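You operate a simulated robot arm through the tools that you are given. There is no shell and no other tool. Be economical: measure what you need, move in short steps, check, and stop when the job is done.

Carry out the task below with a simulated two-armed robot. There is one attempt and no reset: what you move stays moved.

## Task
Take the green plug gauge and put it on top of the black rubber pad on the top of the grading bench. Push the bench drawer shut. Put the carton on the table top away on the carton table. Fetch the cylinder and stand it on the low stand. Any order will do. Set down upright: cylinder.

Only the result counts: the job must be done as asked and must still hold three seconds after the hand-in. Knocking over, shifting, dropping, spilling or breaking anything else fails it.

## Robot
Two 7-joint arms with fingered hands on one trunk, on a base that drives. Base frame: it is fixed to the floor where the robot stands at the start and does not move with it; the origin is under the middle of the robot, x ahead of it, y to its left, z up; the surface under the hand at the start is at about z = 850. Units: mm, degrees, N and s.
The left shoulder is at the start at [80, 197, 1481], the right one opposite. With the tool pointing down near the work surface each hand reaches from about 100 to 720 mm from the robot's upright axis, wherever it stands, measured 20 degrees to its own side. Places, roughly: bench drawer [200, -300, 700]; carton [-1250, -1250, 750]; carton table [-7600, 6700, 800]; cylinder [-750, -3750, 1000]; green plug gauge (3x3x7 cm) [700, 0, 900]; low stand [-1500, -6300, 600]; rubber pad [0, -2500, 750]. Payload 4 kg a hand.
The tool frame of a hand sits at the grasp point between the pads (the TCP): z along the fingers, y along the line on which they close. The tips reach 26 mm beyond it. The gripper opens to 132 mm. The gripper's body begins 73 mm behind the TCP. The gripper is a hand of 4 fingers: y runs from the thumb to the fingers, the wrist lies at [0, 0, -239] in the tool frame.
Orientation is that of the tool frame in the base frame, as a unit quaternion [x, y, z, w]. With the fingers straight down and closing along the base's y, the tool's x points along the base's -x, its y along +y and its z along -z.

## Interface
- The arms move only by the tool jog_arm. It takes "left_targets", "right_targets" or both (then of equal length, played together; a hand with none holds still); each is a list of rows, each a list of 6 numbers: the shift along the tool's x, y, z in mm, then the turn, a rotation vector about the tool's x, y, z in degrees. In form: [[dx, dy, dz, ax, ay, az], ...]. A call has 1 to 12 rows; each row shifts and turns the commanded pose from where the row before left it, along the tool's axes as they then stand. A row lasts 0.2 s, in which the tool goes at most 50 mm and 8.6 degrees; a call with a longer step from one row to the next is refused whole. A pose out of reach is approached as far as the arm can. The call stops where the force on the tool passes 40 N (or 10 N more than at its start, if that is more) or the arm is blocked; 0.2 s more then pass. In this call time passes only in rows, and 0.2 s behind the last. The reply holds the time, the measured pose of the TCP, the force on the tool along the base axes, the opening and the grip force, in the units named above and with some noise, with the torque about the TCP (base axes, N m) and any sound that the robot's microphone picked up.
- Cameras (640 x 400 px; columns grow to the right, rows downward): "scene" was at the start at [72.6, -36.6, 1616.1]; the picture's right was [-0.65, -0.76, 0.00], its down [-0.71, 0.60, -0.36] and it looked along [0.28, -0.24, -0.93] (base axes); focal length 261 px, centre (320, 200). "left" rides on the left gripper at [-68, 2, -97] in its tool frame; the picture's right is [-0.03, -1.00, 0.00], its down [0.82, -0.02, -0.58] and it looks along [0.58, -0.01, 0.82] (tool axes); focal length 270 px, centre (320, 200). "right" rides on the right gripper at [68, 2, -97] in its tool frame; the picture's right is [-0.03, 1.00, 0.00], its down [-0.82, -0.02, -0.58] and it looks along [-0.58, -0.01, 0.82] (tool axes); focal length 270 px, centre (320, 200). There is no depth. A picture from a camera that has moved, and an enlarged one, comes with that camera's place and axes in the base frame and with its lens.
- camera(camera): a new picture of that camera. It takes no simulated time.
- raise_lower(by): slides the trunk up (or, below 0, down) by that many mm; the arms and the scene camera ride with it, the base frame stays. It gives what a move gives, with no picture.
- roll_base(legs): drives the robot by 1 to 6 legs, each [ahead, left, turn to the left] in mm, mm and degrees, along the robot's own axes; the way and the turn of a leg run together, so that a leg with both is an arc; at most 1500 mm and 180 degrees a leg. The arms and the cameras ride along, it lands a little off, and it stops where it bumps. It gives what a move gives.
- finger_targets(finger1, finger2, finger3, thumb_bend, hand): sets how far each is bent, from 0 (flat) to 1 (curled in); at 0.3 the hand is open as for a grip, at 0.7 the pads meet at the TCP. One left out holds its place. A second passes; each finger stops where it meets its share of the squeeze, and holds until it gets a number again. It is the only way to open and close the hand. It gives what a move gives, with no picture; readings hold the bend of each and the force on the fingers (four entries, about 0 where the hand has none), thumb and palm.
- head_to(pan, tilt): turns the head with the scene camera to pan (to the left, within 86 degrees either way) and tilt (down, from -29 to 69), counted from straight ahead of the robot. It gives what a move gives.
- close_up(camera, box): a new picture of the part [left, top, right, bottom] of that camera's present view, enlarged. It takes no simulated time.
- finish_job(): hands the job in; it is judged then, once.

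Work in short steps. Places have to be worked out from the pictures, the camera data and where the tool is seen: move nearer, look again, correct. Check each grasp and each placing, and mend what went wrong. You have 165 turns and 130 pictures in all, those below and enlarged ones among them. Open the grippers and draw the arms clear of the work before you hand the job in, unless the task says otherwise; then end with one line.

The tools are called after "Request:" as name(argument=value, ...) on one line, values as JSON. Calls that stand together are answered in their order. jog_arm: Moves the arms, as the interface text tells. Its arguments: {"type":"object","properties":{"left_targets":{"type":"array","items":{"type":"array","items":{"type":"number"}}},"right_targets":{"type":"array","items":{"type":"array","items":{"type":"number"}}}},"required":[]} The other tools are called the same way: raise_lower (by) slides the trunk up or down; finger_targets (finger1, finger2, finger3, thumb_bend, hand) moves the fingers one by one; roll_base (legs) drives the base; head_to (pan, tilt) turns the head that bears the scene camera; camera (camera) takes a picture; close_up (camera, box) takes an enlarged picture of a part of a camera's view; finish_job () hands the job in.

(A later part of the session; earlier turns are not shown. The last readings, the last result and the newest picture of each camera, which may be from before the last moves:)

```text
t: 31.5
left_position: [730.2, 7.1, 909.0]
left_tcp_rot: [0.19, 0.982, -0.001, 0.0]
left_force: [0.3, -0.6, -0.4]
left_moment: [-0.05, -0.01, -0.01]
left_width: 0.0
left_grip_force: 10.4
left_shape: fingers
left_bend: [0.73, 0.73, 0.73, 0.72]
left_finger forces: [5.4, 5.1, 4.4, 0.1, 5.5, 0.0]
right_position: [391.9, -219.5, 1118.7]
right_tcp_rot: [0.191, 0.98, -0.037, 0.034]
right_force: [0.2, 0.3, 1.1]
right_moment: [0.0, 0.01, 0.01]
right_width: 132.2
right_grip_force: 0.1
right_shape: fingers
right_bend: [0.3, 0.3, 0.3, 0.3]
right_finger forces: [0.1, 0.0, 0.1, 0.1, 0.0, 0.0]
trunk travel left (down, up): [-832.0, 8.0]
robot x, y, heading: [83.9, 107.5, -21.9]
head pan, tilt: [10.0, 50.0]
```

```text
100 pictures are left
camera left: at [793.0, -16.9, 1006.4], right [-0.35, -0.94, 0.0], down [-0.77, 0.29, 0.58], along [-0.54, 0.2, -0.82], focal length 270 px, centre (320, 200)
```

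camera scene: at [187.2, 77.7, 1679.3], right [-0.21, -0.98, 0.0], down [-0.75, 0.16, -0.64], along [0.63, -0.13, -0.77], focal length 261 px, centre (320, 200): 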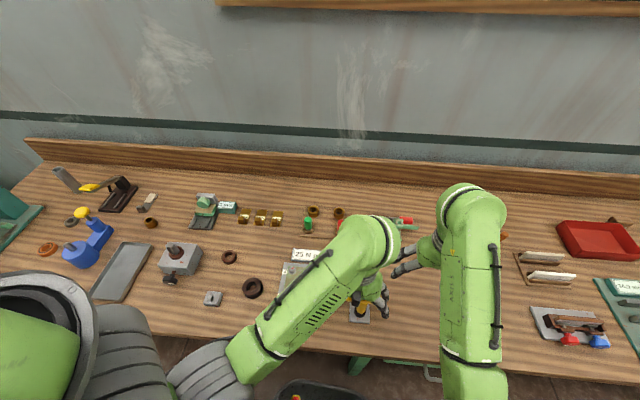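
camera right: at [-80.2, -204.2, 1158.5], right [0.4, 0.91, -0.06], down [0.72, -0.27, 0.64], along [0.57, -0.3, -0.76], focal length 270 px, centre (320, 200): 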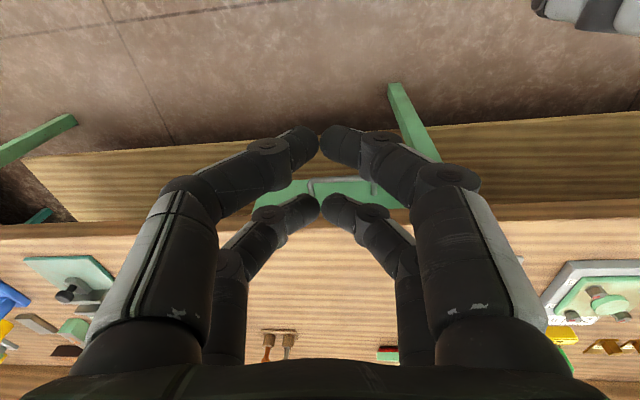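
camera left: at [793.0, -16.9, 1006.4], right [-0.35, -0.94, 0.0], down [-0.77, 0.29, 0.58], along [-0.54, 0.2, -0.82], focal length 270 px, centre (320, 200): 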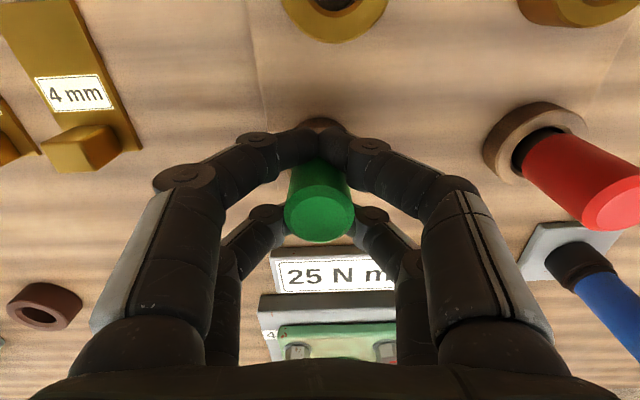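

The two finger pairs closed around the plug without gripping it; width reads 0, so it is only caged. I reopen, shift the hand 18 mm toward me so the far pair takes the plug across its middle, and close again.

Request:
finger_targets(hand="left", finger1=0.45, finger2=0.45, finger3=0.45, thumb_bend=0.45)

Request:
jog_arm(left_targets=[[18, 0, 0, 0, 0, 0]])

Request:
finger_targets(hand="left", finger1=0.75, finger2=0.75, finger3=0.75, thumb_bend=0.75)

Request:
camera(camera="left")

```text
t: 32.5
left_position: [729.2, 5.8, 909.6]
left_tcp_rot: [0.19, 0.982, -0.001, 0.002]
left_force: [0.4, 0.7, 0.2]
left_moment: [-0.01, -0.01, 0.01]
left_width: 82.4
left_grip_force: 0.1
left_shape: fingers
left_bend: [0.45, 0.45, 0.45, 0.45]
left_finger forces: [0.0, 0.0, 0.0, 0.1, 0.0, 0.0]
right_position: [393.3, -219.7, 1118.9]
right_tcp_rot: [0.191, 0.98, -0.037, 0.033]
right_force: [-0.3, 0.3, 0.1]
right_moment: [0.01, 0.03, -0.01]
right_width: 132.6
right_grip_force: 0.0
right_shape: fingers
right_bend: [0.3, 0.3, 0.3, 0.3]
right_finger forces: [0.1, 0.0, 0.1, 0.1, 0.0, 0.0]
trunk travel left (down, up): [-832.0, 8.0]
robot x, y, heading: [86.0, 102.5, -21.7]
head pan, tilt: [10.0, 50.0]
```

```text
t: 32.9
left_position: [712.9, 13.5, 911.2]
left_tcp_rot: [0.191, 0.982, -0.002, 0.001]
left_force: [0.2, -0.4, 0.8]
left_moment: [0.01, 0.0, -0.01]
left_width: 82.2
left_grip_force: 0.1
left_shape: fingers
left_bend: [0.45, 0.45, 0.45, 0.45]
left_finger forces: [0.1, 0.0, 0.1, 0.0, 0.0, 0.0]
right_position: [391.0, -219.4, 1119.8]
right_tcp_rot: [0.192, 0.98, -0.037, 0.035]
right_force: [-0.3, 0.8, 0.0]
right_moment: [-0.01, 0.01, -0.02]
right_width: 132.3
right_grip_force: 0.0
right_shape: fingers
right_bend: [0.3, 0.3, 0.3, 0.3]
right_finger forces: [0.0, 0.1, 0.0, 0.0, 0.0, 0.0]
trunk travel left (down, up): [-832.0, 8.0]
robot x, y, heading: [83.5, 107.2, -21.8]
head pan, tilt: [10.0, 50.0]
```

```text
t: 33.9
left_position: [713.6, 12.2, 909.8]
left_tcp_rot: [0.19, 0.982, 0.0, 0.0]
left_force: [-1.7, -1.7, 0.4]
left_moment: [-0.06, 0.04, -0.04]
left_width: 23.2
left_grip_force: 8.7
left_shape: fingers
left_bend: [0.6, 0.73, 0.73, 0.68]
left_finger forces: [8.2, 0.1, 0.0, 0.1, 10.2, 0.0]
right_position: [391.7, -219.2, 1118.7]
right_tcp_rot: [0.192, 0.98, -0.038, 0.034]
right_force: [0.0, -0.2, -0.2]
right_moment: [0.02, 0.03, 0.02]
right_width: 132.2
right_grip_force: 0.1
right_shape: fingers
right_bend: [0.3, 0.3, 0.3, 0.3]
right_finger forces: [0.0, 0.1, 0.0, 0.0, 0.0, 0.1]
trunk travel left (down, up): [-832.0, 8.0]
robot x, y, heading: [87.7, 105.4, -21.8]
head pan, tilt: [10.0, 50.0]
```

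```text
99 pictures are left
camera left: at [776.4, -10.7, 1006.5], right [-0.35, -0.94, 0.0], down [-0.77, 0.29, 0.58], along [-0.54, 0.2, -0.82], focal length 270 px, centre (320, 200)
```

left: 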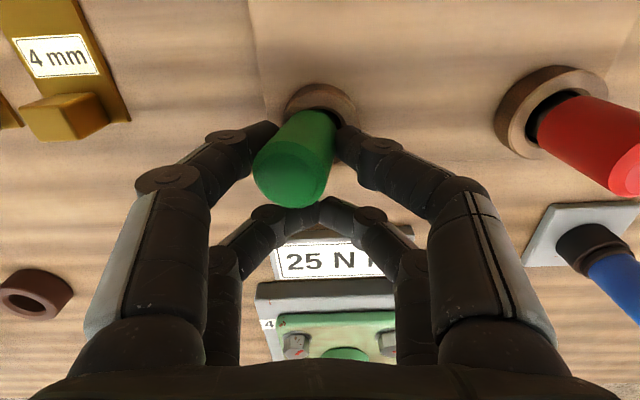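

Finger 1 and thumb now hold the plug (8–10 N), with a slight lean. Lifting straight up.

Request:
jog_arm(left_targets=[[0, 0, -12, 0, 0, 0], [0, 0, -12, 0, 0, 0], [0, 0, -12, 0, 0, 0], [0, 0, -20, 0, 0, 0], [0, 0, -30, 0, 0, 0], [0, 0, -30, 0, 0, 0], [0, 0, -30, 0, 0, 0]])

Request:
camera(camera="left")

```text
t: 35.5
left_position: [712.5, 15.8, 1054.4]
left_tcp_rot: [0.19, 0.982, -0.001, 0.0]
left_force: [-0.6, 0.1, -1.6]
left_moment: [0.02, 0.03, 0.04]
left_width: 23.1
left_grip_force: 9.0
left_shape: fingers
left_bend: [0.59, 0.73, 0.73, 0.68]
left_finger forces: [9.0, 0.0, 0.0, 0.2, 8.7, 0.1]
right_position: [392.1, -220.0, 1118.7]
right_tcp_rot: [0.193, 0.98, -0.038, 0.033]
right_force: [0.1, 0.0, 0.0]
right_moment: [-0.02, 0.0, -0.03]
right_width: 132.2
right_grip_force: 0.1
right_shape: fingers
right_bend: [0.3, 0.3, 0.3, 0.3]
right_finger forces: [0.0, 0.1, 0.1, 0.0, 0.1, 0.0]
trunk travel left (down, up): [-832.0, 8.0]
robot x, y, heading: [87.1, 104.6, -22.1]
head pan, tilt: [10.0, 50.0]
```

```text
98 pictures are left
camera left: at [776.5, -8.1, 1151.5], right [-0.35, -0.94, 0.0], down [-0.76, 0.29, 0.58], along [-0.54, 0.2, -0.82], focal length 270 px, centre (320, 200)
```

left: 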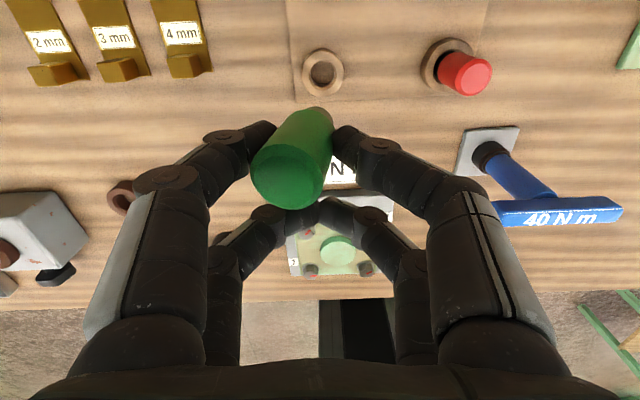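

Plug is held. I draw the left arm back in, then look right along the benches for the route and the pad.

Request:
jog_arm(left_targets=[[38, -18, -5, 0, 0, 0], [38, -18, -5, 0, 0, 0], [38, -18, -5, 0, 0, 0], [38, -18, -5, 0, 0, 0], [38, -18, -5, 0, 0, 0], [38, -18, -5, 0, 0, 0], [38, -18, -5, 0, 0, 0]])

Request:
roll_base(legs=[[-250, 0, 0], [0, 0, -45]])

Request:
head_to(pan=-10, tilt=25)

Request:
camera(camera="scene")

Request:
head_to(pan=-80, tilt=25)

Request:
camera(camera="scene")

```text
t: 37.1
left_position: [419.6, -1.7, 1088.8]
left_tcp_rot: [0.191, 0.982, -0.001, 0.001]
left_force: [0.2, -0.4, -0.2]
left_moment: [0.0, 0.0, 0.0]
left_width: 23.0
left_grip_force: 8.6
left_shape: fingers
left_bend: [0.59, 0.73, 0.73, 0.67]
left_finger forces: [9.0, 0.1, 0.0, 0.1, 8.6, 0.0]
right_position: [391.8, -219.7, 1119.2]
right_tcp_rot: [0.191, 0.98, -0.038, 0.034]
right_force: [-0.5, 0.2, -0.2]
right_moment: [0.0, 0.0, -0.02]
right_width: 132.2
right_grip_force: 0.0
right_shape: fingers
right_bend: [0.3, 0.3, 0.3, 0.3]
right_finger forces: [0.1, 0.0, 0.1, 0.0, 0.0, 0.1]
trunk travel left (down, up): [-832.0, 8.0]
robot x, y, heading: [82.1, 108.6, -22.1]
head pan, tilt: [10.0, 50.0]
```

```text
t: 41.0
left_position: [17.2, -116.1, 1087.9]
left_tcp_rot: [0.55, 0.835, -0.001, -0.001]
left_force: [-0.2, -0.6, -0.3]
left_moment: [0.02, 0.02, 0.01]
left_width: 23.1
left_grip_force: 8.1
left_shape: fingers
left_bend: [0.59, 0.73, 0.73, 0.67]
left_finger forces: [8.8, 0.0, 0.0, 0.0, 8.6, 0.0]
right_position: [-157.8, -249.4, 1119.3]
right_tcp_rot: [0.551, 0.833, -0.047, 0.016]
right_force: [0.3, -0.2, -0.5]
right_moment: [-0.02, 0.0, 0.02]
right_width: 132.5
right_grip_force: 0.0
right_shape: fingers
right_bend: [0.3, 0.3, 0.3, 0.3]
right_finger forces: [0.0, 0.0, 0.0, 0.0, 0.0, 0.0]
trunk travel left (down, up): [-832.0, 8.0]
robot x, y, heading: [-145.5, 200.5, -66.7]
head pan, tilt: [10.0, 50.0]
```

```text
t: 41.9
left_position: [15.8, -115.3, 1089.7]
left_tcp_rot: [0.55, 0.835, -0.001, 0.0]
left_force: [-0.3, 0.1, -0.4]
left_moment: [0.02, 0.01, -0.01]
left_width: 23.2
left_grip_force: 8.9
left_shape: fingers
left_bend: [0.59, 0.73, 0.73, 0.67]
left_finger forces: [8.9, 0.0, 0.0, 0.0, 8.6, 0.1]
right_position: [-158.3, -248.9, 1118.1]
right_tcp_rot: [0.552, 0.833, -0.047, 0.017]
right_force: [0.7, -0.9, 0.2]
right_moment: [0.01, -0.04, 0.01]
right_width: 132.4
right_grip_force: 0.0
right_shape: fingers
right_bend: [0.3, 0.3, 0.3, 0.3]
right_finger forces: [0.0, 0.0, 0.0, 0.0, 0.0, 0.1]
trunk travel left (down, up): [-832.0, 8.0]
robot x, y, heading: [-147.3, 199.8, -66.7]
head pan, tilt: [-10.0, 25.0]
```

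```text
97 pictures are left
camera scene: at [-114.4, 80.2, 1716.7], right [-0.97, -0.23, 0.0], down [-0.1, 0.41, -0.91], along [0.21, -0.88, -0.42], focal length 261 px, centre (320, 200)
```

scene: 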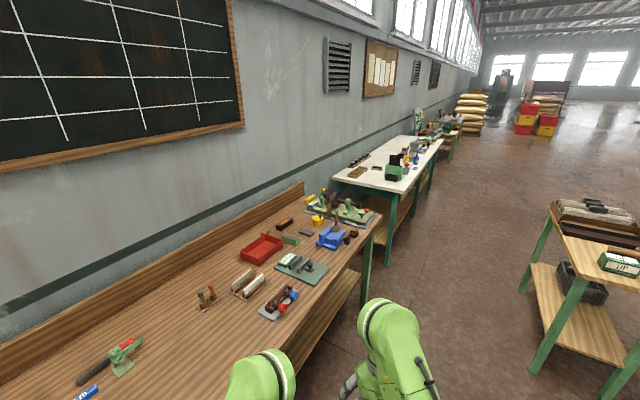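

```text
t: 43.3
left_position: [15.6, -116.4, 1088.6]
left_tcp_rot: [0.551, 0.835, -0.001, 0.0]
left_force: [0.3, -0.3, -0.7]
left_moment: [0.01, 0.02, 0.0]
left_width: 23.1
left_grip_force: 8.8
left_shape: fingers
left_bend: [0.59, 0.73, 0.73, 0.67]
left_finger forces: [8.9, 0.1, 0.1, 0.0, 8.5, 0.0]
right_position: [-159.0, -249.5, 1118.1]
right_tcp_rot: [0.552, 0.832, -0.048, 0.017]
right_force: [-1.1, -0.5, -0.1]
right_moment: [0.03, -0.02, -0.01]
right_width: 132.8
right_grip_force: 0.0
right_shape: fingers
right_bend: [0.3, 0.3, 0.3, 0.3]
right_finger forces: [0.1, 0.0, 0.0, 0.1, 0.0, 0.0]
trunk travel left (down, up): [-832.0, 8.0]
robot x, y, heading: [-145.9, 199.3, -66.8]
head pan, tilt: [-80.0, 25.0]
```

```text
96 pictures are left
camera scene: at [-212.3, 119.3, 1716.8], right [-0.55, 0.84, 0.0], down [0.35, 0.23, -0.91], along [-0.76, -0.5, -0.42], focal length 261 px, centre (320, 200)
```

scene: 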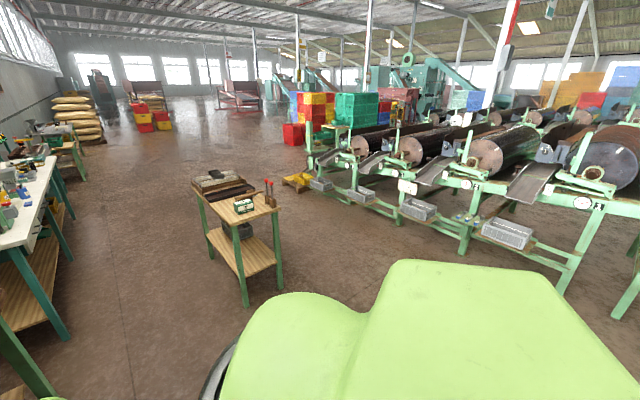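

The carton sits on the small wooden table to the right of the aisle; the white bench is next along the wall. I drive down the aisle toward the white bench.

Request:
roll_base(legs=[[0, 0, -45], [0, 80, 0], [1000, 0, 0], [600, 0, 0]])

Request:
head_to(pan=45, tilt=35)

Request:
camera(camera="scene")

Request:
head_to(pan=-50, tilt=35)

Request:
camera(camera="scene")

```text
t: 54.2
left_position: [-807.1, -1630.0, 1088.6]
left_tcp_rot: [0.834, 0.552, -0.001, 0.0]
left_force: [-0.2, -0.5, -0.6]
left_moment: [0.03, 0.02, -0.02]
left_width: 23.1
left_grip_force: 8.2
left_shape: fingers
left_bend: [0.59, 0.73, 0.73, 0.67]
left_finger forces: [9.0, 0.0, 0.1, 0.0, 8.7, 0.0]
right_position: [-1022.0, -1596.2, 1119.3]
right_tcp_rot: [0.833, 0.551, -0.051, -0.003]
right_force: [0.0, 0.4, 0.7]
right_moment: [-0.04, 0.03, 0.0]
right_width: 132.6
right_grip_force: 0.0
right_shape: fingers
right_bend: [0.3, 0.3, 0.3, 0.3]
right_finger forces: [0.0, 0.0, 0.0, 0.1, 0.0, 0.0]
trunk travel left (down, up): [-832.0, 8.0]
robot x, y, heading: [-695.7, -1295.1, -113.0]
head pan, tilt: [-80.0, 25.0]
```

```text
t: 56.2
left_position: [-806.5, -1630.5, 1088.6]
left_tcp_rot: [0.834, 0.552, -0.001, 0.0]
left_force: [0.0, -1.0, -0.9]
left_moment: [0.03, 0.0, -0.02]
left_width: 22.9
left_grip_force: 8.7
left_shape: fingers
left_bend: [0.59, 0.73, 0.73, 0.67]
left_finger forces: [9.0, 0.0, 0.0, 0.1, 8.7, 0.1]
right_position: [-1023.3, -1597.7, 1118.3]
right_tcp_rot: [0.834, 0.55, -0.05, -0.003]
right_force: [0.4, 0.3, -0.5]
right_moment: [-0.02, -0.03, -0.03]
right_width: 132.5
right_grip_force: 0.1
right_shape: fingers
right_bend: [0.3, 0.3, 0.3, 0.3]
right_finger forces: [0.0, 0.0, 0.0, 0.1, 0.0, 0.1]
trunk travel left (down, up): [-832.0, 8.0]
robot x, y, heading: [-695.1, -1293.1, -113.2]
head pan, tilt: [45.0, 35.0]
```

```text
95 pictures are left
camera scene: at [-672.0, -1406.4, 1701.1], right [-0.93, -0.37, 0.0], down [-0.21, 0.53, -0.82], along [0.31, -0.76, -0.57], focal length 261 px, centre (320, 200)
```

scene: 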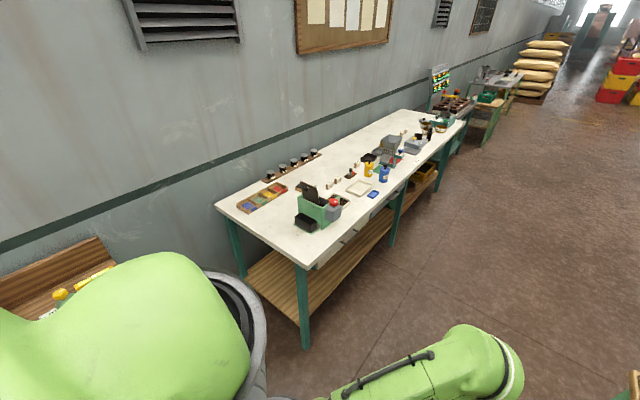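

```text
t: 58.0
left_position: [-806.8, -1630.4, 1088.5]
left_tcp_rot: [0.834, 0.552, -0.001, 0.0]
left_force: [-0.2, 0.2, -0.8]
left_moment: [0.03, -0.03, 0.0]
left_width: 22.8
left_grip_force: 8.7
left_shape: fingers
left_bend: [0.59, 0.73, 0.73, 0.67]
left_finger forces: [9.0, 0.0, 0.0, 0.0, 8.7, 0.0]
right_position: [-1022.9, -1597.0, 1118.6]
right_tcp_rot: [0.833, 0.55, -0.05, -0.004]
right_force: [-0.5, 0.4, 0.3]
right_moment: [-0.01, -0.01, 0.02]
right_width: 132.6
right_grip_force: 0.1
right_shape: fingers
right_bend: [0.3, 0.3, 0.3, 0.3]
right_finger forces: [0.0, 0.0, 0.0, 0.1, 0.0, 0.0]
trunk travel left (down, up): [-832.0, 8.0]
robot x, y, heading: [-690.9, -1296.7, -113.2]
head pan, tilt: [-50.0, 35.0]
```

```text
94 pictures are left
camera scene: at [-789.3, -1350.8, 1701.0], right [-0.29, 0.96, 0.0], down [0.55, 0.17, -0.82], along [-0.78, -0.24, -0.57], focal length 261 px, centre (320, 200)
```

scene: 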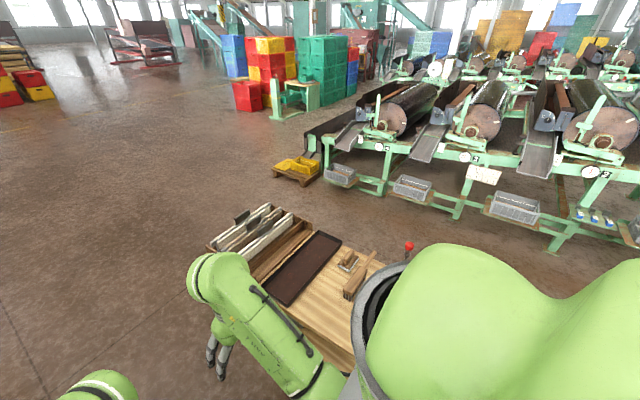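

The white bench top is about z=780 and begins near (-281,-2131). I drive alongside it, turn to face it and look for the pad.

Request:
roll_base(legs=[[850, 0, 0], [0, 0, 91]])

Request:
head_to(pan=0, tilt=40)

Request:
camera(camera="scene")

```text
t: 66.3
left_position: [-697.6, -2206.0, 1088.3]
left_tcp_rot: [0.209, 0.978, 0.0, 0.0]
left_force: [1.1, -0.6, -0.9]
left_moment: [-0.02, 0.02, 0.0]
left_width: 23.0
left_grip_force: 9.2
left_shape: fingers
left_bend: [0.59, 0.73, 0.73, 0.67]
left_finger forces: [8.9, 0.1, 0.0, 0.1, 8.6, 0.1]
right_position: [-734.7, -2421.7, 1118.7]
right_tcp_rot: [0.211, 0.976, -0.038, 0.033]
right_force: [0.9, 0.3, 0.0]
right_moment: [0.0, -0.02, -0.02]
right_width: 132.5
right_grip_force: 0.0
right_shape: fingers
right_bend: [0.3, 0.3, 0.3, 0.3]
right_finger forces: [0.0, 0.0, 0.0, 0.1, 0.0, 0.0]
trunk travel left (down, up): [-832.0, 8.0]
robot x, y, heading: [-1029.2, -2083.8, -23.9]
head pan, tilt: [-50.0, 35.0]
```

```text
t: 67.5
left_position: [-699.4, -2205.8, 1087.7]
left_tcp_rot: [0.208, 0.978, -0.001, 0.001]
left_force: [-0.8, -0.3, -0.8]
left_moment: [-0.01, 0.03, -0.02]
left_width: 22.9
left_grip_force: 9.3
left_shape: fingers
left_bend: [0.59, 0.73, 0.73, 0.67]
left_finger forces: [8.9, 0.0, 0.1, 0.0, 8.7, 0.1]
right_position: [-735.8, -2421.2, 1119.1]
right_tcp_rot: [0.21, 0.976, -0.038, 0.032]
right_force: [-0.9, 0.7, -0.2]
right_moment: [0.01, 0.0, -0.02]
right_width: 132.6
right_grip_force: 0.1
right_shape: fingers
right_bend: [0.3, 0.3, 0.3, 0.3]
right_finger forces: [0.0, 0.0, 0.1, 0.0, 0.0, 0.2]
trunk travel left (down, up): [-832.0, 8.0]
robot x, y, heading: [-1031.3, -2086.8, -24.1]
head pan, tilt: [0.0, 40.0]
```

```text
93 pictures are left
camera scene: at [-926.0, -2132.5, 1693.5], right [-0.41, -0.91, 0.0], down [-0.59, 0.26, -0.77], along [0.7, -0.31, -0.64], focal length 261 px, centre (320, 200)
```

scene: 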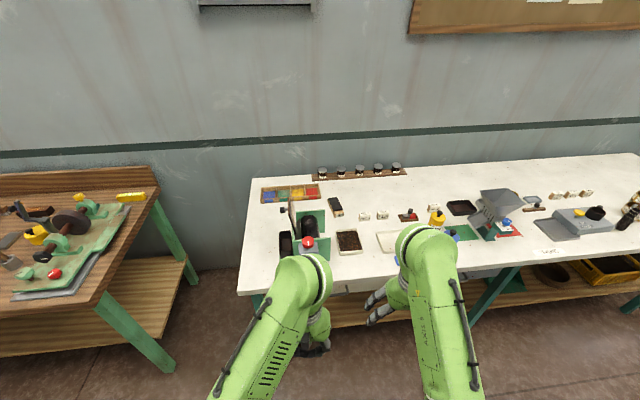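

Zooming on the bench top to tell which dark square is the rubber pad.

Request:
close_up(camera="scene", box=[250, 160, 410, 260])

Request:
close_up(camera="scene", box=[400, 170, 560, 270])

```text
4.00 times, centred on (330, 210) of scene
camera zoom: at [-926.0, -2132.5, 1693.5], right [-0.41, -0.91, 0.0], down [-0.59, 0.26, -0.77], along [0.7, -0.31, -0.64], focal length 1043 px, centre (280, 160)
```

zoom: 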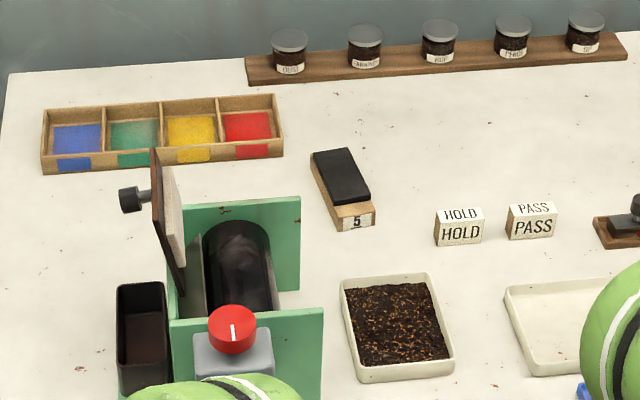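

```text
4.00 times, centred on (480, 220) of scene
camera zoom: at [-926.0, -2132.5, 1693.5], right [-0.41, -0.91, 0.0], down [-0.59, 0.26, -0.77], along [0.7, -0.31, -0.64], focal length 1043 px, centre (-320, 120)
```

zoom: 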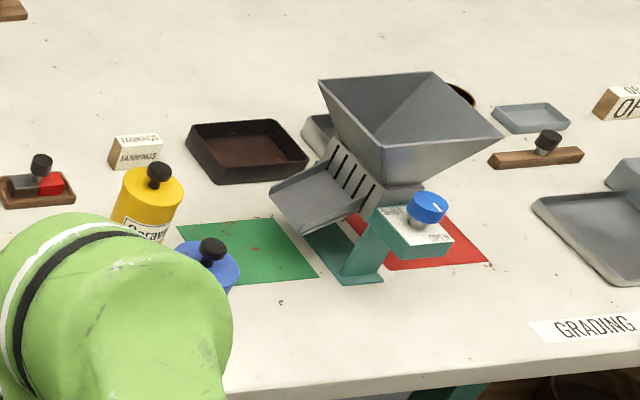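

The pad looks like the black-topped wood block at about (-10,-2626). I square to this bench (heading about -16°) and drive nearer.

Request:
roll_base(legs=[[0, 0, 8], [0, -436, 0], [440, 0, 0]])

Request:
head_to(pan=12, tilt=45)

Request:
camera(camera="scene")

```text
t: 73.0
left_position: [-379.0, -2693.8, 1089.7]
left_tcp_rot: [0.142, 0.99, -0.001, 0.002]
left_force: [-0.2, -0.4, -1.2]
left_moment: [-0.01, -0.01, -0.02]
left_width: 23.0
left_grip_force: 8.8
left_shape: fingers
left_bend: [0.59, 0.73, 0.73, 0.67]
left_finger forces: [8.9, 0.0, 0.0, 0.0, 8.6, 0.0]
right_position: [-386.3, -2912.6, 1120.0]
right_tcp_rot: [0.143, 0.988, -0.036, 0.036]
right_force: [-0.3, 1.3, 0.6]
right_moment: [-0.02, -0.06, -0.05]
right_width: 132.3
right_grip_force: 0.0
right_shape: fingers
right_bend: [0.3, 0.3, 0.3, 0.3]
right_finger forces: [0.1, 0.1, 0.1, 0.1, 0.1, 0.0]
trunk travel left (down, up): [-832.0, 8.0]
robot x, y, heading: [-725.0, -2620.7, -16.4]
head pan, tilt: [0.0, 40.0]
```

```text
t: 73.8
left_position: [-376.8, -2693.8, 1088.9]
left_tcp_rot: [0.142, 0.99, -0.002, 0.001]
left_force: [-0.3, 0.6, -1.8]
left_moment: [0.0, 0.06, 0.01]
left_width: 23.0
left_grip_force: 9.0
left_shape: fingers
left_bend: [0.59, 0.73, 0.73, 0.67]
left_finger forces: [8.8, 0.1, 0.1, 0.0, 8.6, 0.1]
right_position: [-384.9, -2913.2, 1119.5]
right_tcp_rot: [0.143, 0.988, -0.036, 0.036]
right_force: [0.0, -0.1, 0.4]
right_moment: [0.03, 0.0, -0.01]
right_width: 132.6
right_grip_force: 0.1
right_shape: fingers
right_bend: [0.3, 0.3, 0.3, 0.3]
right_finger forces: [0.0, 0.0, 0.0, 0.0, 0.0, 0.0]
trunk travel left (down, up): [-832.0, 8.0]
robot x, y, heading: [-724.5, -2621.5, -16.5]
head pan, tilt: [12.0, 45.0]
```

```text
90 pictures are left
camera scene: at [-613.1, -2634.8, 1686.3], right [-0.07, -1.0, 0.0], down [-0.7, 0.05, -0.71], along [0.71, -0.05, -0.71], focal length 261 px, centre (320, 200)
```

scene: 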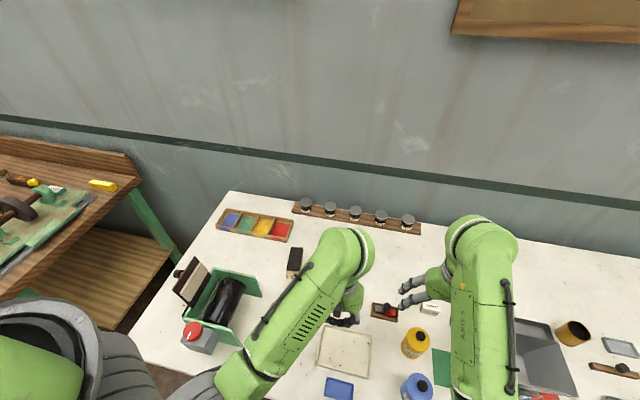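

Close-up on the block with the black top.

Request:
close_up(camera="scene", box=[254, 235, 334, 285])

```text
8.00 times, centred on (294, 260) of scene
camera zoom: at [-613.1, -2634.8, 1686.3], right [-0.07, -1.0, 0.0], down [-0.7, 0.05, -0.71], along [0.71, -0.05, -0.71], focal length 2085 px, centre (528, -280)
```

zoom: 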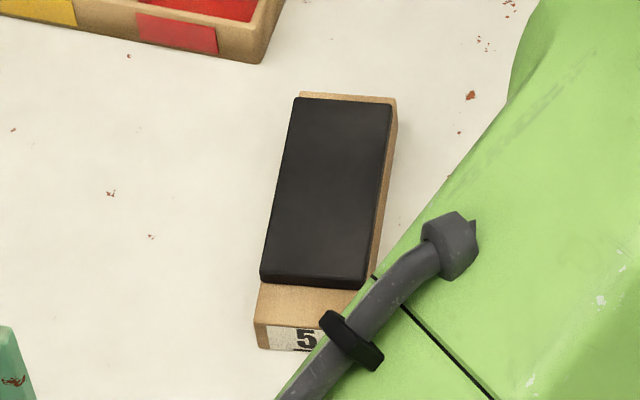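

That is the black rubber pad (about 47×105 mm, centre near (-54,-2578)). Before placing, I check the plug's lean in the hand.

Request:
close_up(camera="left", box=[220, 80, 420, 205])

```text
3.20 times, centred on (320, 142) of left
camera zoom: at [-311.9, -2711.3, 1185.3], right [-0.26, -0.97, 0.0], down [-0.79, 0.21, 0.58], along [-0.56, 0.15, -0.82], focal length 865 px, centre (320, 384)
```

zoom: 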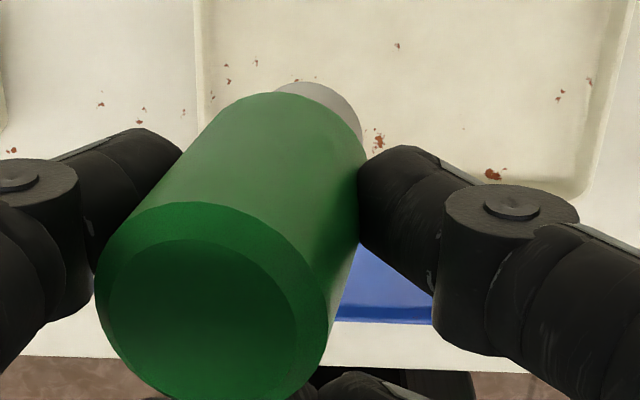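

The plug leans about 9° in the hand. I move over the pad at height, then tilt the hand by (-8°, -4°) to bring the plug vertical.

Request:
jog_arm(left_targets=[[-32.25, 24, 0, 0, 0, 0], [-32.25, 24, 0, 0, 0, 0], [-32.25, 24, 0, 0, 0, 0], [-32.25, 24, 0, 0, 0, 0], [-32.25, 24, 0, 0, 0, 0], [-32.25, 24, 0, 0, 0, 0], [-32.25, 24, 0, 0, 0, 0], [-32.25, 24, 0, 0, 0, 0], [0, 0, 0, -4, -2.1, 0], [0, 0, 0, -4, -2.1, 0]])

Request:
camera(camera="left")

Request:
camera(camera="scene")

```text
t: 76.0
left_position: [-76.6, -2582.6, 1089.0]
left_tcp_rot: [0.142, 0.987, 0.064, 0.047]
left_force: [0.0, 0.5, -1.1]
left_moment: [0.01, 0.0, 0.02]
left_width: 23.0
left_grip_force: 8.9
left_shape: fingers
left_bend: [0.59, 0.73, 0.73, 0.67]
left_finger forces: [9.0, 0.0, 0.1, 0.0, 8.7, 0.0]
right_position: [-385.5, -2912.7, 1119.4]
right_tcp_rot: [0.144, 0.988, -0.035, 0.037]
right_force: [-0.9, -0.6, 0.4]
right_moment: [0.03, 0.0, -0.02]
right_width: 132.7
right_grip_force: 0.1
right_shape: fingers
right_bend: [0.3, 0.3, 0.3, 0.3]
right_finger forces: [0.1, 0.1, 0.0, 0.0, 0.0, 0.0]
trunk travel left (down, up): [-832.0, 8.0]
robot x, y, heading: [-724.0, -2621.2, -16.3]
head pan, tilt: [12.0, 45.0]
```

```text
87 pictures are left
camera left: at [-22.6, -2611.7, 1189.9], right [-0.25, -0.96, -0.14], down [-0.85, 0.15, 0.51], along [-0.46, 0.24, -0.85], focal length 270 px, centre (320, 200)
```

left: 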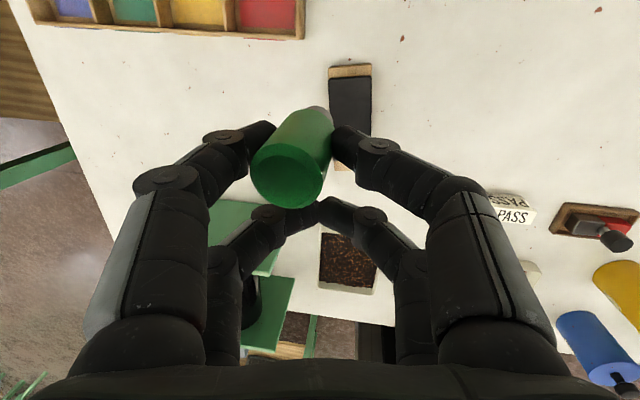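

```text
86 pictures are left
camera scene: at [-614.8, -2635.8, 1686.4], right [-0.07, -1.0, 0.0], down [-0.7, 0.05, -0.71], along [0.71, -0.05, -0.71], focal length 261 px, centre (320, 200)
```

scene: 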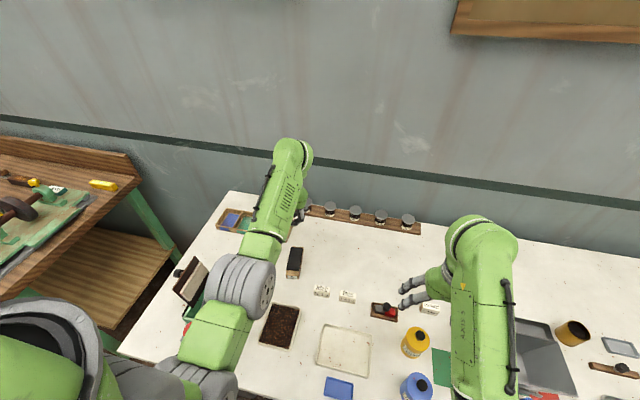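

Combining both cameras, the pad top is nearer z≈870 at about (-91,-2583). I shift back to suit, lower part way, and re-measure.

Request:
jog_arm(left_targets=[[32, -14, 0, 0, 0, 0], [3, -5.6, 39.5, 0, 0, 0], [3, -5.6, 39.5, 0, 0, 0]])

Request:
camera(camera="left")

Request:
close_up(camera="scene", box=[234, 195, 354, 285])

```text
t: 76.8
left_position: [-107.8, -2585.2, 1004.5]
left_tcp_rot: [0.141, 0.987, 0.063, 0.046]
left_force: [-1.3, 0.2, -0.6]
left_moment: [0.03, 0.02, -0.01]
left_width: 22.8
left_grip_force: 8.4
left_shape: fingers
left_bend: [0.59, 0.73, 0.73, 0.67]
left_finger forces: [8.7, 0.0, 0.0, 0.0, 8.8, 0.1]
right_position: [-382.6, -2913.3, 1117.9]
right_tcp_rot: [0.143, 0.989, -0.036, 0.035]
right_force: [0.0, 0.7, -0.4]
right_moment: [0.02, 0.03, -0.04]
right_width: 132.4
right_grip_force: 0.1
right_shape: fingers
right_bend: [0.3, 0.3, 0.3, 0.3]
right_finger forces: [0.0, 0.0, 0.0, 0.0, 0.0, 0.0]
trunk travel left (down, up): [-832.0, 8.0]
robot x, y, heading: [-723.1, -2620.2, -16.5]
head pan, tilt: [12.0, 45.0]
```

```text
85 pictures are left
camera left: at [-53.6, -2614.9, 1105.5], right [-0.25, -0.96, -0.14], down [-0.85, 0.15, 0.51], along [-0.47, 0.24, -0.85], focal length 270 px, centre (320, 200)
```

left: 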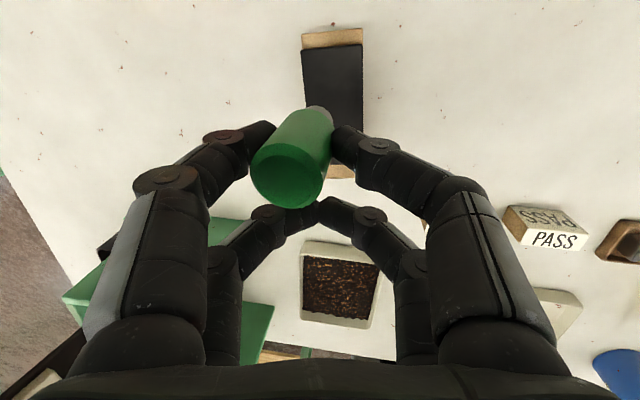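

```text
4.44 times, centred on (294, 240) of scene
camera zoom: at [-609.4, -2635.2, 1686.1], right [-0.07, -1.0, 0.0], down [-0.71, 0.05, -0.71], along [0.7, -0.05, -0.71], focal length 1158 px, centre (436, 22)
```

zoom: 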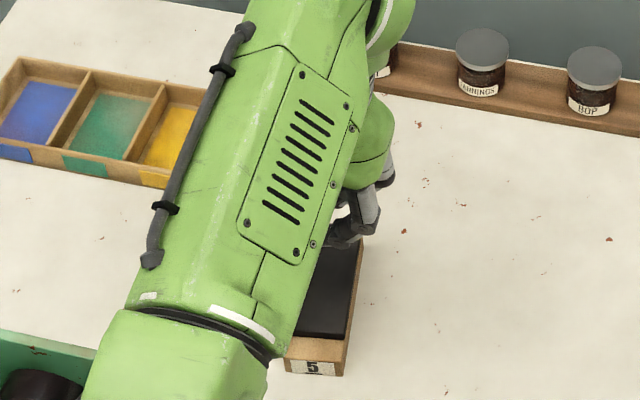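

Projecting the plug straight down it lands ~6 mm left of the pad's centreline. I correct that and descend most of the way.

Request:
jog_arm(left_targets=[[5, -6, 0, 0, 0, 0], [1.5, -2.8, 19.7, 0, 0, 0], [1.5, -2.8, 19.7, 0, 0, 0], [0.75, -1.4, 9.9, 0, 0, 0], [0.6, -1.1, 7.9, 0, 0, 0]])

Request:
camera(camera="left")

```text
t: 78.0
left_position: [-116.4, -2591.2, 944.4]
left_tcp_rot: [0.141, 0.987, 0.063, 0.046]
left_force: [0.0, 0.1, -1.1]
left_moment: [-0.03, 0.01, 0.01]
left_width: 23.0
left_grip_force: 8.6
left_shape: fingers
left_bend: [0.59, 0.73, 0.73, 0.67]
left_finger forces: [8.8, 0.0, 0.0, 0.0, 8.7, 0.1]
right_position: [-383.8, -2912.3, 1117.3]
right_tcp_rot: [0.143, 0.988, -0.036, 0.035]
right_force: [0.1, -0.3, 1.0]
right_moment: [0.0, -0.02, 0.02]
right_width: 132.6
right_grip_force: 0.1
right_shape: fingers
right_bend: [0.3, 0.3, 0.3, 0.3]
right_finger forces: [0.1, 0.0, 0.0, 0.0, 0.1, 0.0]
trunk travel left (down, up): [-832.0, 8.0]
robot x, y, heading: [-722.6, -2615.5, -16.3]
head pan, tilt: [12.0, 45.0]
```

```text
83 pictures are left
camera left: at [-62.2, -2620.2, 1046.2], right [-0.25, -0.96, -0.14], down [-0.85, 0.15, 0.51], along [-0.47, 0.24, -0.85], focal length 270 px, centre (320, 200)
```

left: 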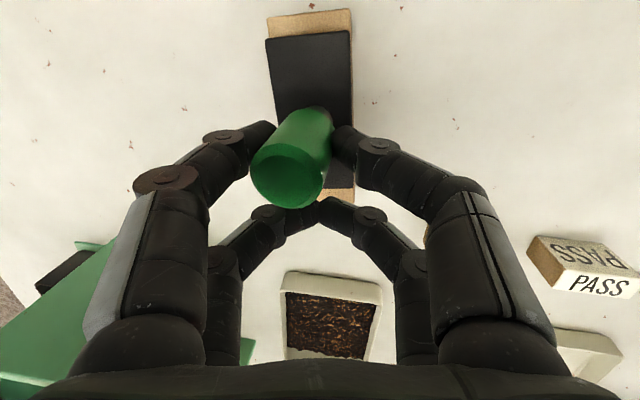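

Aligned over the pad. Lowering in fine steps, watching for contact.

Request:
jog_arm(left_targets=[[0.3, -0.56, 3.95, 0, 0, 0], [0.3, -0.56, 3.95, 0, 0, 0], [0.22, -0.42, 2.96, 0, 0, 0], [0.22, -0.42, 2.96, 0, 0, 0]])

Request:
close_up(camera="left", box=[220, 20, 420, 220])

```text
t: 79.0
left_position: [-116.4, -2592.4, 932.7]
left_tcp_rot: [0.141, 0.987, 0.064, 0.05]
left_force: [0.2, -0.4, 8.3]
left_moment: [0.09, -0.12, 0.0]
left_width: 22.8
left_grip_force: 9.8
left_shape: fingers
left_bend: [0.59, 0.73, 0.73, 0.71]
left_finger forces: [9.3, 0.0, 0.0, 0.0, 10.0, 0.0]
right_position: [-385.6, -2913.1, 1118.1]
right_tcp_rot: [0.143, 0.988, -0.037, 0.037]
right_force: [0.5, 0.5, -0.1]
right_moment: [0.01, 0.02, -0.05]
right_width: 132.4
right_grip_force: 0.0
right_shape: fingers
right_bend: [0.3, 0.3, 0.3, 0.3]
right_finger forces: [0.0, 0.0, 0.0, 0.0, 0.0, 0.0]
trunk travel left (down, up): [-832.0, 8.0]
robot x, y, heading: [-722.7, -2620.4, -16.3]
head pan, tilt: [12.0, 45.0]
```

```text
2.00 times, centred on (320, 120) of left
camera zoom: at [-62.4, -2620.3, 1034.5], right [-0.25, -0.96, -0.14], down [-0.85, 0.15, 0.5], along [-0.46, 0.24, -0.85], focal length 541 px, centre (320, 360)
```

zoom: 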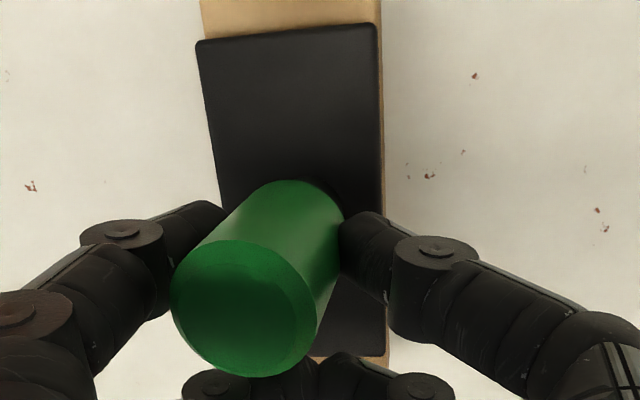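

Contact at ~8 N with the plug vertical and centred on the pad. Releasing gently.

Request:
finger_targets(hand="left", finger1=0.53, thumb_bend=0.64)

Request:
close_up(camera="left", box=[220, 20, 420, 220])

```text
t: 80.0
left_position: [-116.6, -2591.3, 929.9]
left_tcp_rot: [0.141, 0.987, 0.062, 0.046]
left_force: [0.2, -0.3, 1.2]
left_moment: [-0.01, 0.0, 0.02]
left_width: 37.2
left_grip_force: 0.0
left_shape: fingers
left_bend: [0.53, 0.73, 0.73, 0.64]
left_finger forces: [0.1, 0.0, 0.0, 0.0, 0.0, 0.0]
right_position: [-384.3, -2912.8, 1118.2]
right_tcp_rot: [0.142, 0.989, -0.037, 0.036]
right_force: [-0.1, 0.6, -0.3]
right_moment: [0.01, 0.0, 0.0]
right_width: 132.7
right_grip_force: 0.1
right_shape: fingers
right_bend: [0.3, 0.3, 0.3, 0.3]
right_finger forces: [0.0, 0.0, 0.0, 0.0, 0.0, 0.0]
trunk travel left (down, up): [-832.0, 8.0]
robot x, y, heading: [-723.0, -2619.6, -16.4]
head pan, tilt: [12.0, 45.0]
```

```text
2.00 times, centred on (320, 120) of left
camera zoom: at [-61.7, -2619.6, 1031.4], right [-0.25, -0.96, -0.14], down [-0.85, 0.15, 0.51], along [-0.47, 0.24, -0.85], focal length 541 px, centre (320, 360)
```

zoom: 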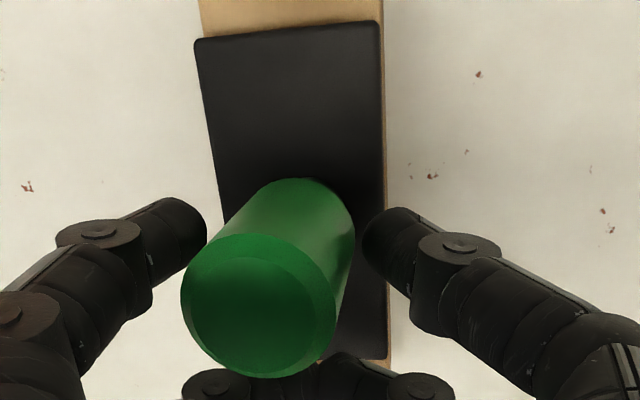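

The plug stands free. I open wider and raise the hand straight up.

Request:
finger_targets(hand="left", finger1=0.42, finger2=0.42, finger3=0.42, thumb_bend=0.48)

Request:
jog_arm(left_targets=[[-0.75, 1.4, -9.9, 0, 0, 0], [-1.5, 2.8, -19.7, 0, 0, 0], [-3, 5.6, -39.5, 0, 0, 0], [-3, 5.6, -39.5, 0, 0, 0], [-3, 5.6, -39.5, 0, 0, 0]])

Request:
camera(camera="left")

```text
t: 81.0
left_position: [-116.8, -2591.1, 931.2]
left_tcp_rot: [0.141, 0.987, 0.063, 0.047]
left_force: [0.3, 0.3, -0.5]
left_moment: [0.04, 0.0, 0.0]
left_width: 82.3
left_grip_force: 0.1
left_shape: fingers
left_bend: [0.42, 0.42, 0.42, 0.48]
left_finger forces: [0.0, 0.0, 0.0, 0.0, 0.1, 0.2]
right_position: [-384.0, -2912.5, 1118.4]
right_tcp_rot: [0.143, 0.988, -0.037, 0.035]
right_force: [-0.3, 0.0, 0.7]
right_moment: [-0.01, 0.02, -0.01]
right_width: 132.6
right_grip_force: 0.0
right_shape: fingers
right_bend: [0.3, 0.3, 0.3, 0.3]
right_finger forces: [0.0, 0.1, 0.0, 0.0, 0.1, 0.0]
trunk travel left (down, up): [-832.0, 8.0]
robot x, y, heading: [-723.1, -2619.9, -16.5]
head pan, tilt: [12.0, 45.0]
```

```text
t: 82.2
left_position: [-115.1, -2589.4, 1080.5]
left_tcp_rot: [0.141, 0.987, 0.063, 0.046]
left_force: [0.0, -0.3, 0.8]
left_moment: [0.01, 0.03, -0.01]
left_width: 82.4
left_grip_force: 0.2
left_shape: fingers
left_bend: [0.42, 0.42, 0.42, 0.48]
left_finger forces: [0.0, 0.1, 0.0, 0.1, 0.0, 0.0]
right_position: [-384.9, -2913.0, 1118.3]
right_tcp_rot: [0.142, 0.989, -0.036, 0.036]
right_force: [0.5, 0.5, 0.3]
right_moment: [0.0, 0.01, 0.03]
right_width: 132.2
right_grip_force: 0.2
right_shape: fingers
right_bend: [0.3, 0.3, 0.3, 0.3]
right_finger forces: [0.0, 0.0, 0.1, 0.0, 0.0, 0.0]
trunk travel left (down, up): [-832.0, 8.0]
robot x, y, heading: [-721.0, -2620.6, -16.4]
head pan, tilt: [12.0, 45.0]
```

```text
80 pictures are left
camera left: at [-61.4, -2618.5, 1180.5], right [-0.25, -0.96, -0.14], down [-0.85, 0.15, 0.51], along [-0.47, 0.24, -0.85], focal length 270 px, centre (320, 200)
```

left: 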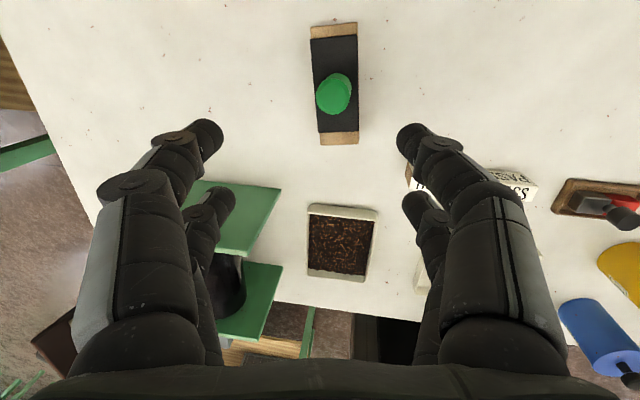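

The plug stands on the pad. I untilt and retract the left arm, then back out and look right for the cylinder.

Request:
jog_arm(left_targets=[[0, 0, 0, 4, 2.1, 0], [0, 0, 0, 4, 2.1, 0], [42, -10, 0, 0, 0, 0], [42, -10, 0, 0, 0, 0], [42, -10, 0, 0, 0, 0], [42, -10, 0, 0, 0, 0], [42, -10, 0, 0, 0, 0]])

Request:
roll_base(legs=[[-350, 0, 0], [0, 0, -50]])

Request:
head_to(pan=0, tilt=28)

Request:
camera(camera="scene")

```text
t: 83.8
left_position: [-333.4, -2579.3, 1080.8]
left_tcp_rot: [0.141, 0.99, -0.001, 0.002]
left_force: [-0.1, 0.6, -0.6]
left_moment: [0.01, 0.0, 0.02]
left_width: 82.3
left_grip_force: 0.1
left_shape: fingers
left_bend: [0.42, 0.42, 0.42, 0.48]
left_finger forces: [0.0, 0.0, 0.0, 0.0, 0.0, 0.1]
right_position: [-386.1, -2913.2, 1118.8]
right_tcp_rot: [0.143, 0.988, -0.036, 0.036]
right_force: [0.8, -0.2, -0.2]
right_moment: [-0.01, -0.02, -0.03]
right_width: 132.5
right_grip_force: 0.0
right_shape: fingers
right_bend: [0.3, 0.3, 0.3, 0.3]
right_finger forces: [0.0, 0.0, 0.0, 0.1, 0.0, 0.0]
trunk travel left (down, up): [-832.0, 8.0]
robot x, y, heading: [-721.0, -2618.1, -16.3]
head pan, tilt: [12.0, 45.0]
```

```text
t: 88.2
left_position: [-769.5, -2794.8, 1080.2]
left_tcp_rot: [0.54, 0.842, -0.001, 0.0]
left_force: [-0.2, 0.0, 0.8]
left_moment: [0.01, 0.01, -0.01]
left_width: 82.0
left_grip_force: 0.1
left_shape: fingers
left_bend: [0.42, 0.42, 0.42, 0.48]
left_finger forces: [0.0, 0.0, 0.0, 0.0, 0.0, 0.1]
right_position: [-1056.0, -2971.2, 1118.6]
right_tcp_rot: [0.542, 0.839, -0.047, 0.017]
right_force: [-0.6, 1.1, -0.6]
right_moment: [-0.01, 0.02, -0.01]
right_width: 132.5
right_grip_force: 0.1
right_shape: fingers
right_bend: [0.3, 0.3, 0.3, 0.3]
right_finger forces: [0.1, 0.0, 0.1, 0.0, 0.1, 0.0]
trunk travel left (down, up): [-832.0, 8.0]
robot x, y, heading: [-1053.9, -2523.0, -65.5]
head pan, tilt: [12.0, 45.0]
```

```text
t: 89.0
left_position: [-768.3, -2794.8, 1079.8]
left_tcp_rot: [0.54, 0.841, -0.001, 0.0]
left_force: [-0.1, -0.5, 0.8]
left_moment: [-0.02, -0.01, 0.02]
left_width: 82.6
left_grip_force: 0.0
left_shape: fingers
left_bend: [0.42, 0.42, 0.42, 0.48]
left_finger forces: [0.0, 0.1, 0.1, 0.0, 0.1, 0.1]
right_position: [-1055.7, -2971.8, 1118.7]
right_tcp_rot: [0.541, 0.839, -0.048, 0.017]
right_force: [0.0, -0.8, 0.9]
right_moment: [0.03, -0.01, -0.01]
right_width: 132.2
right_grip_force: 0.0
right_shape: fingers
right_bend: [0.3, 0.3, 0.3, 0.3]
right_finger forces: [0.0, 0.0, 0.0, 0.1, 0.1, 0.1]
trunk travel left (down, up): [-832.0, 8.0]
robot x, y, heading: [-1055.6, -2524.3, -65.6]
head pan, tilt: [0.0, 28.0]
```

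```text
79 pictures are left
camera scene: at [-1004.8, -2634.4, 1711.9], right [-0.91, -0.42, 0.0], down [-0.2, 0.43, -0.88], along [0.37, -0.8, -0.47], focal length 261 px, centre (320, 200)
```

scene: 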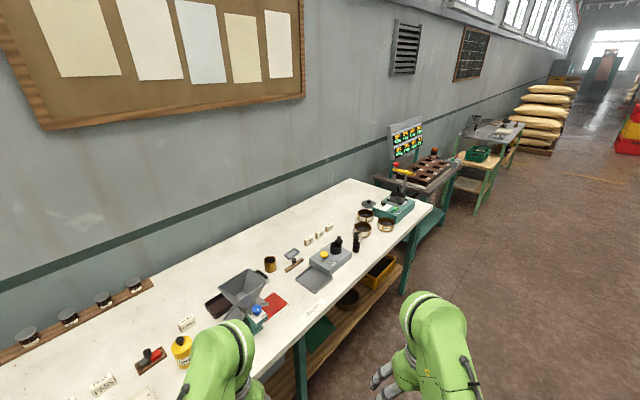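

Zooming on the far end of the white bench, where the cylinder should be.

Request:
close_up(camera="scene", box=[290, 120, 450, 280])

```text
2.50 times, centred on (370, 200) of scene
camera zoom: at [-1004.8, -2634.4, 1711.9], right [-0.91, -0.42, 0.0], down [-0.2, 0.43, -0.88], along [0.37, -0.8, -0.47], focal length 652 px, centre (195, 200)
```

zoom: 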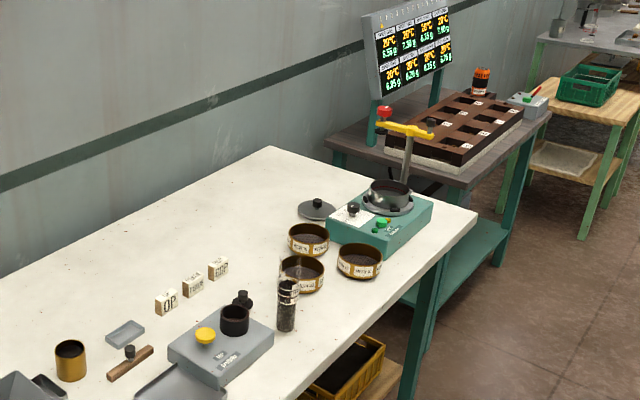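

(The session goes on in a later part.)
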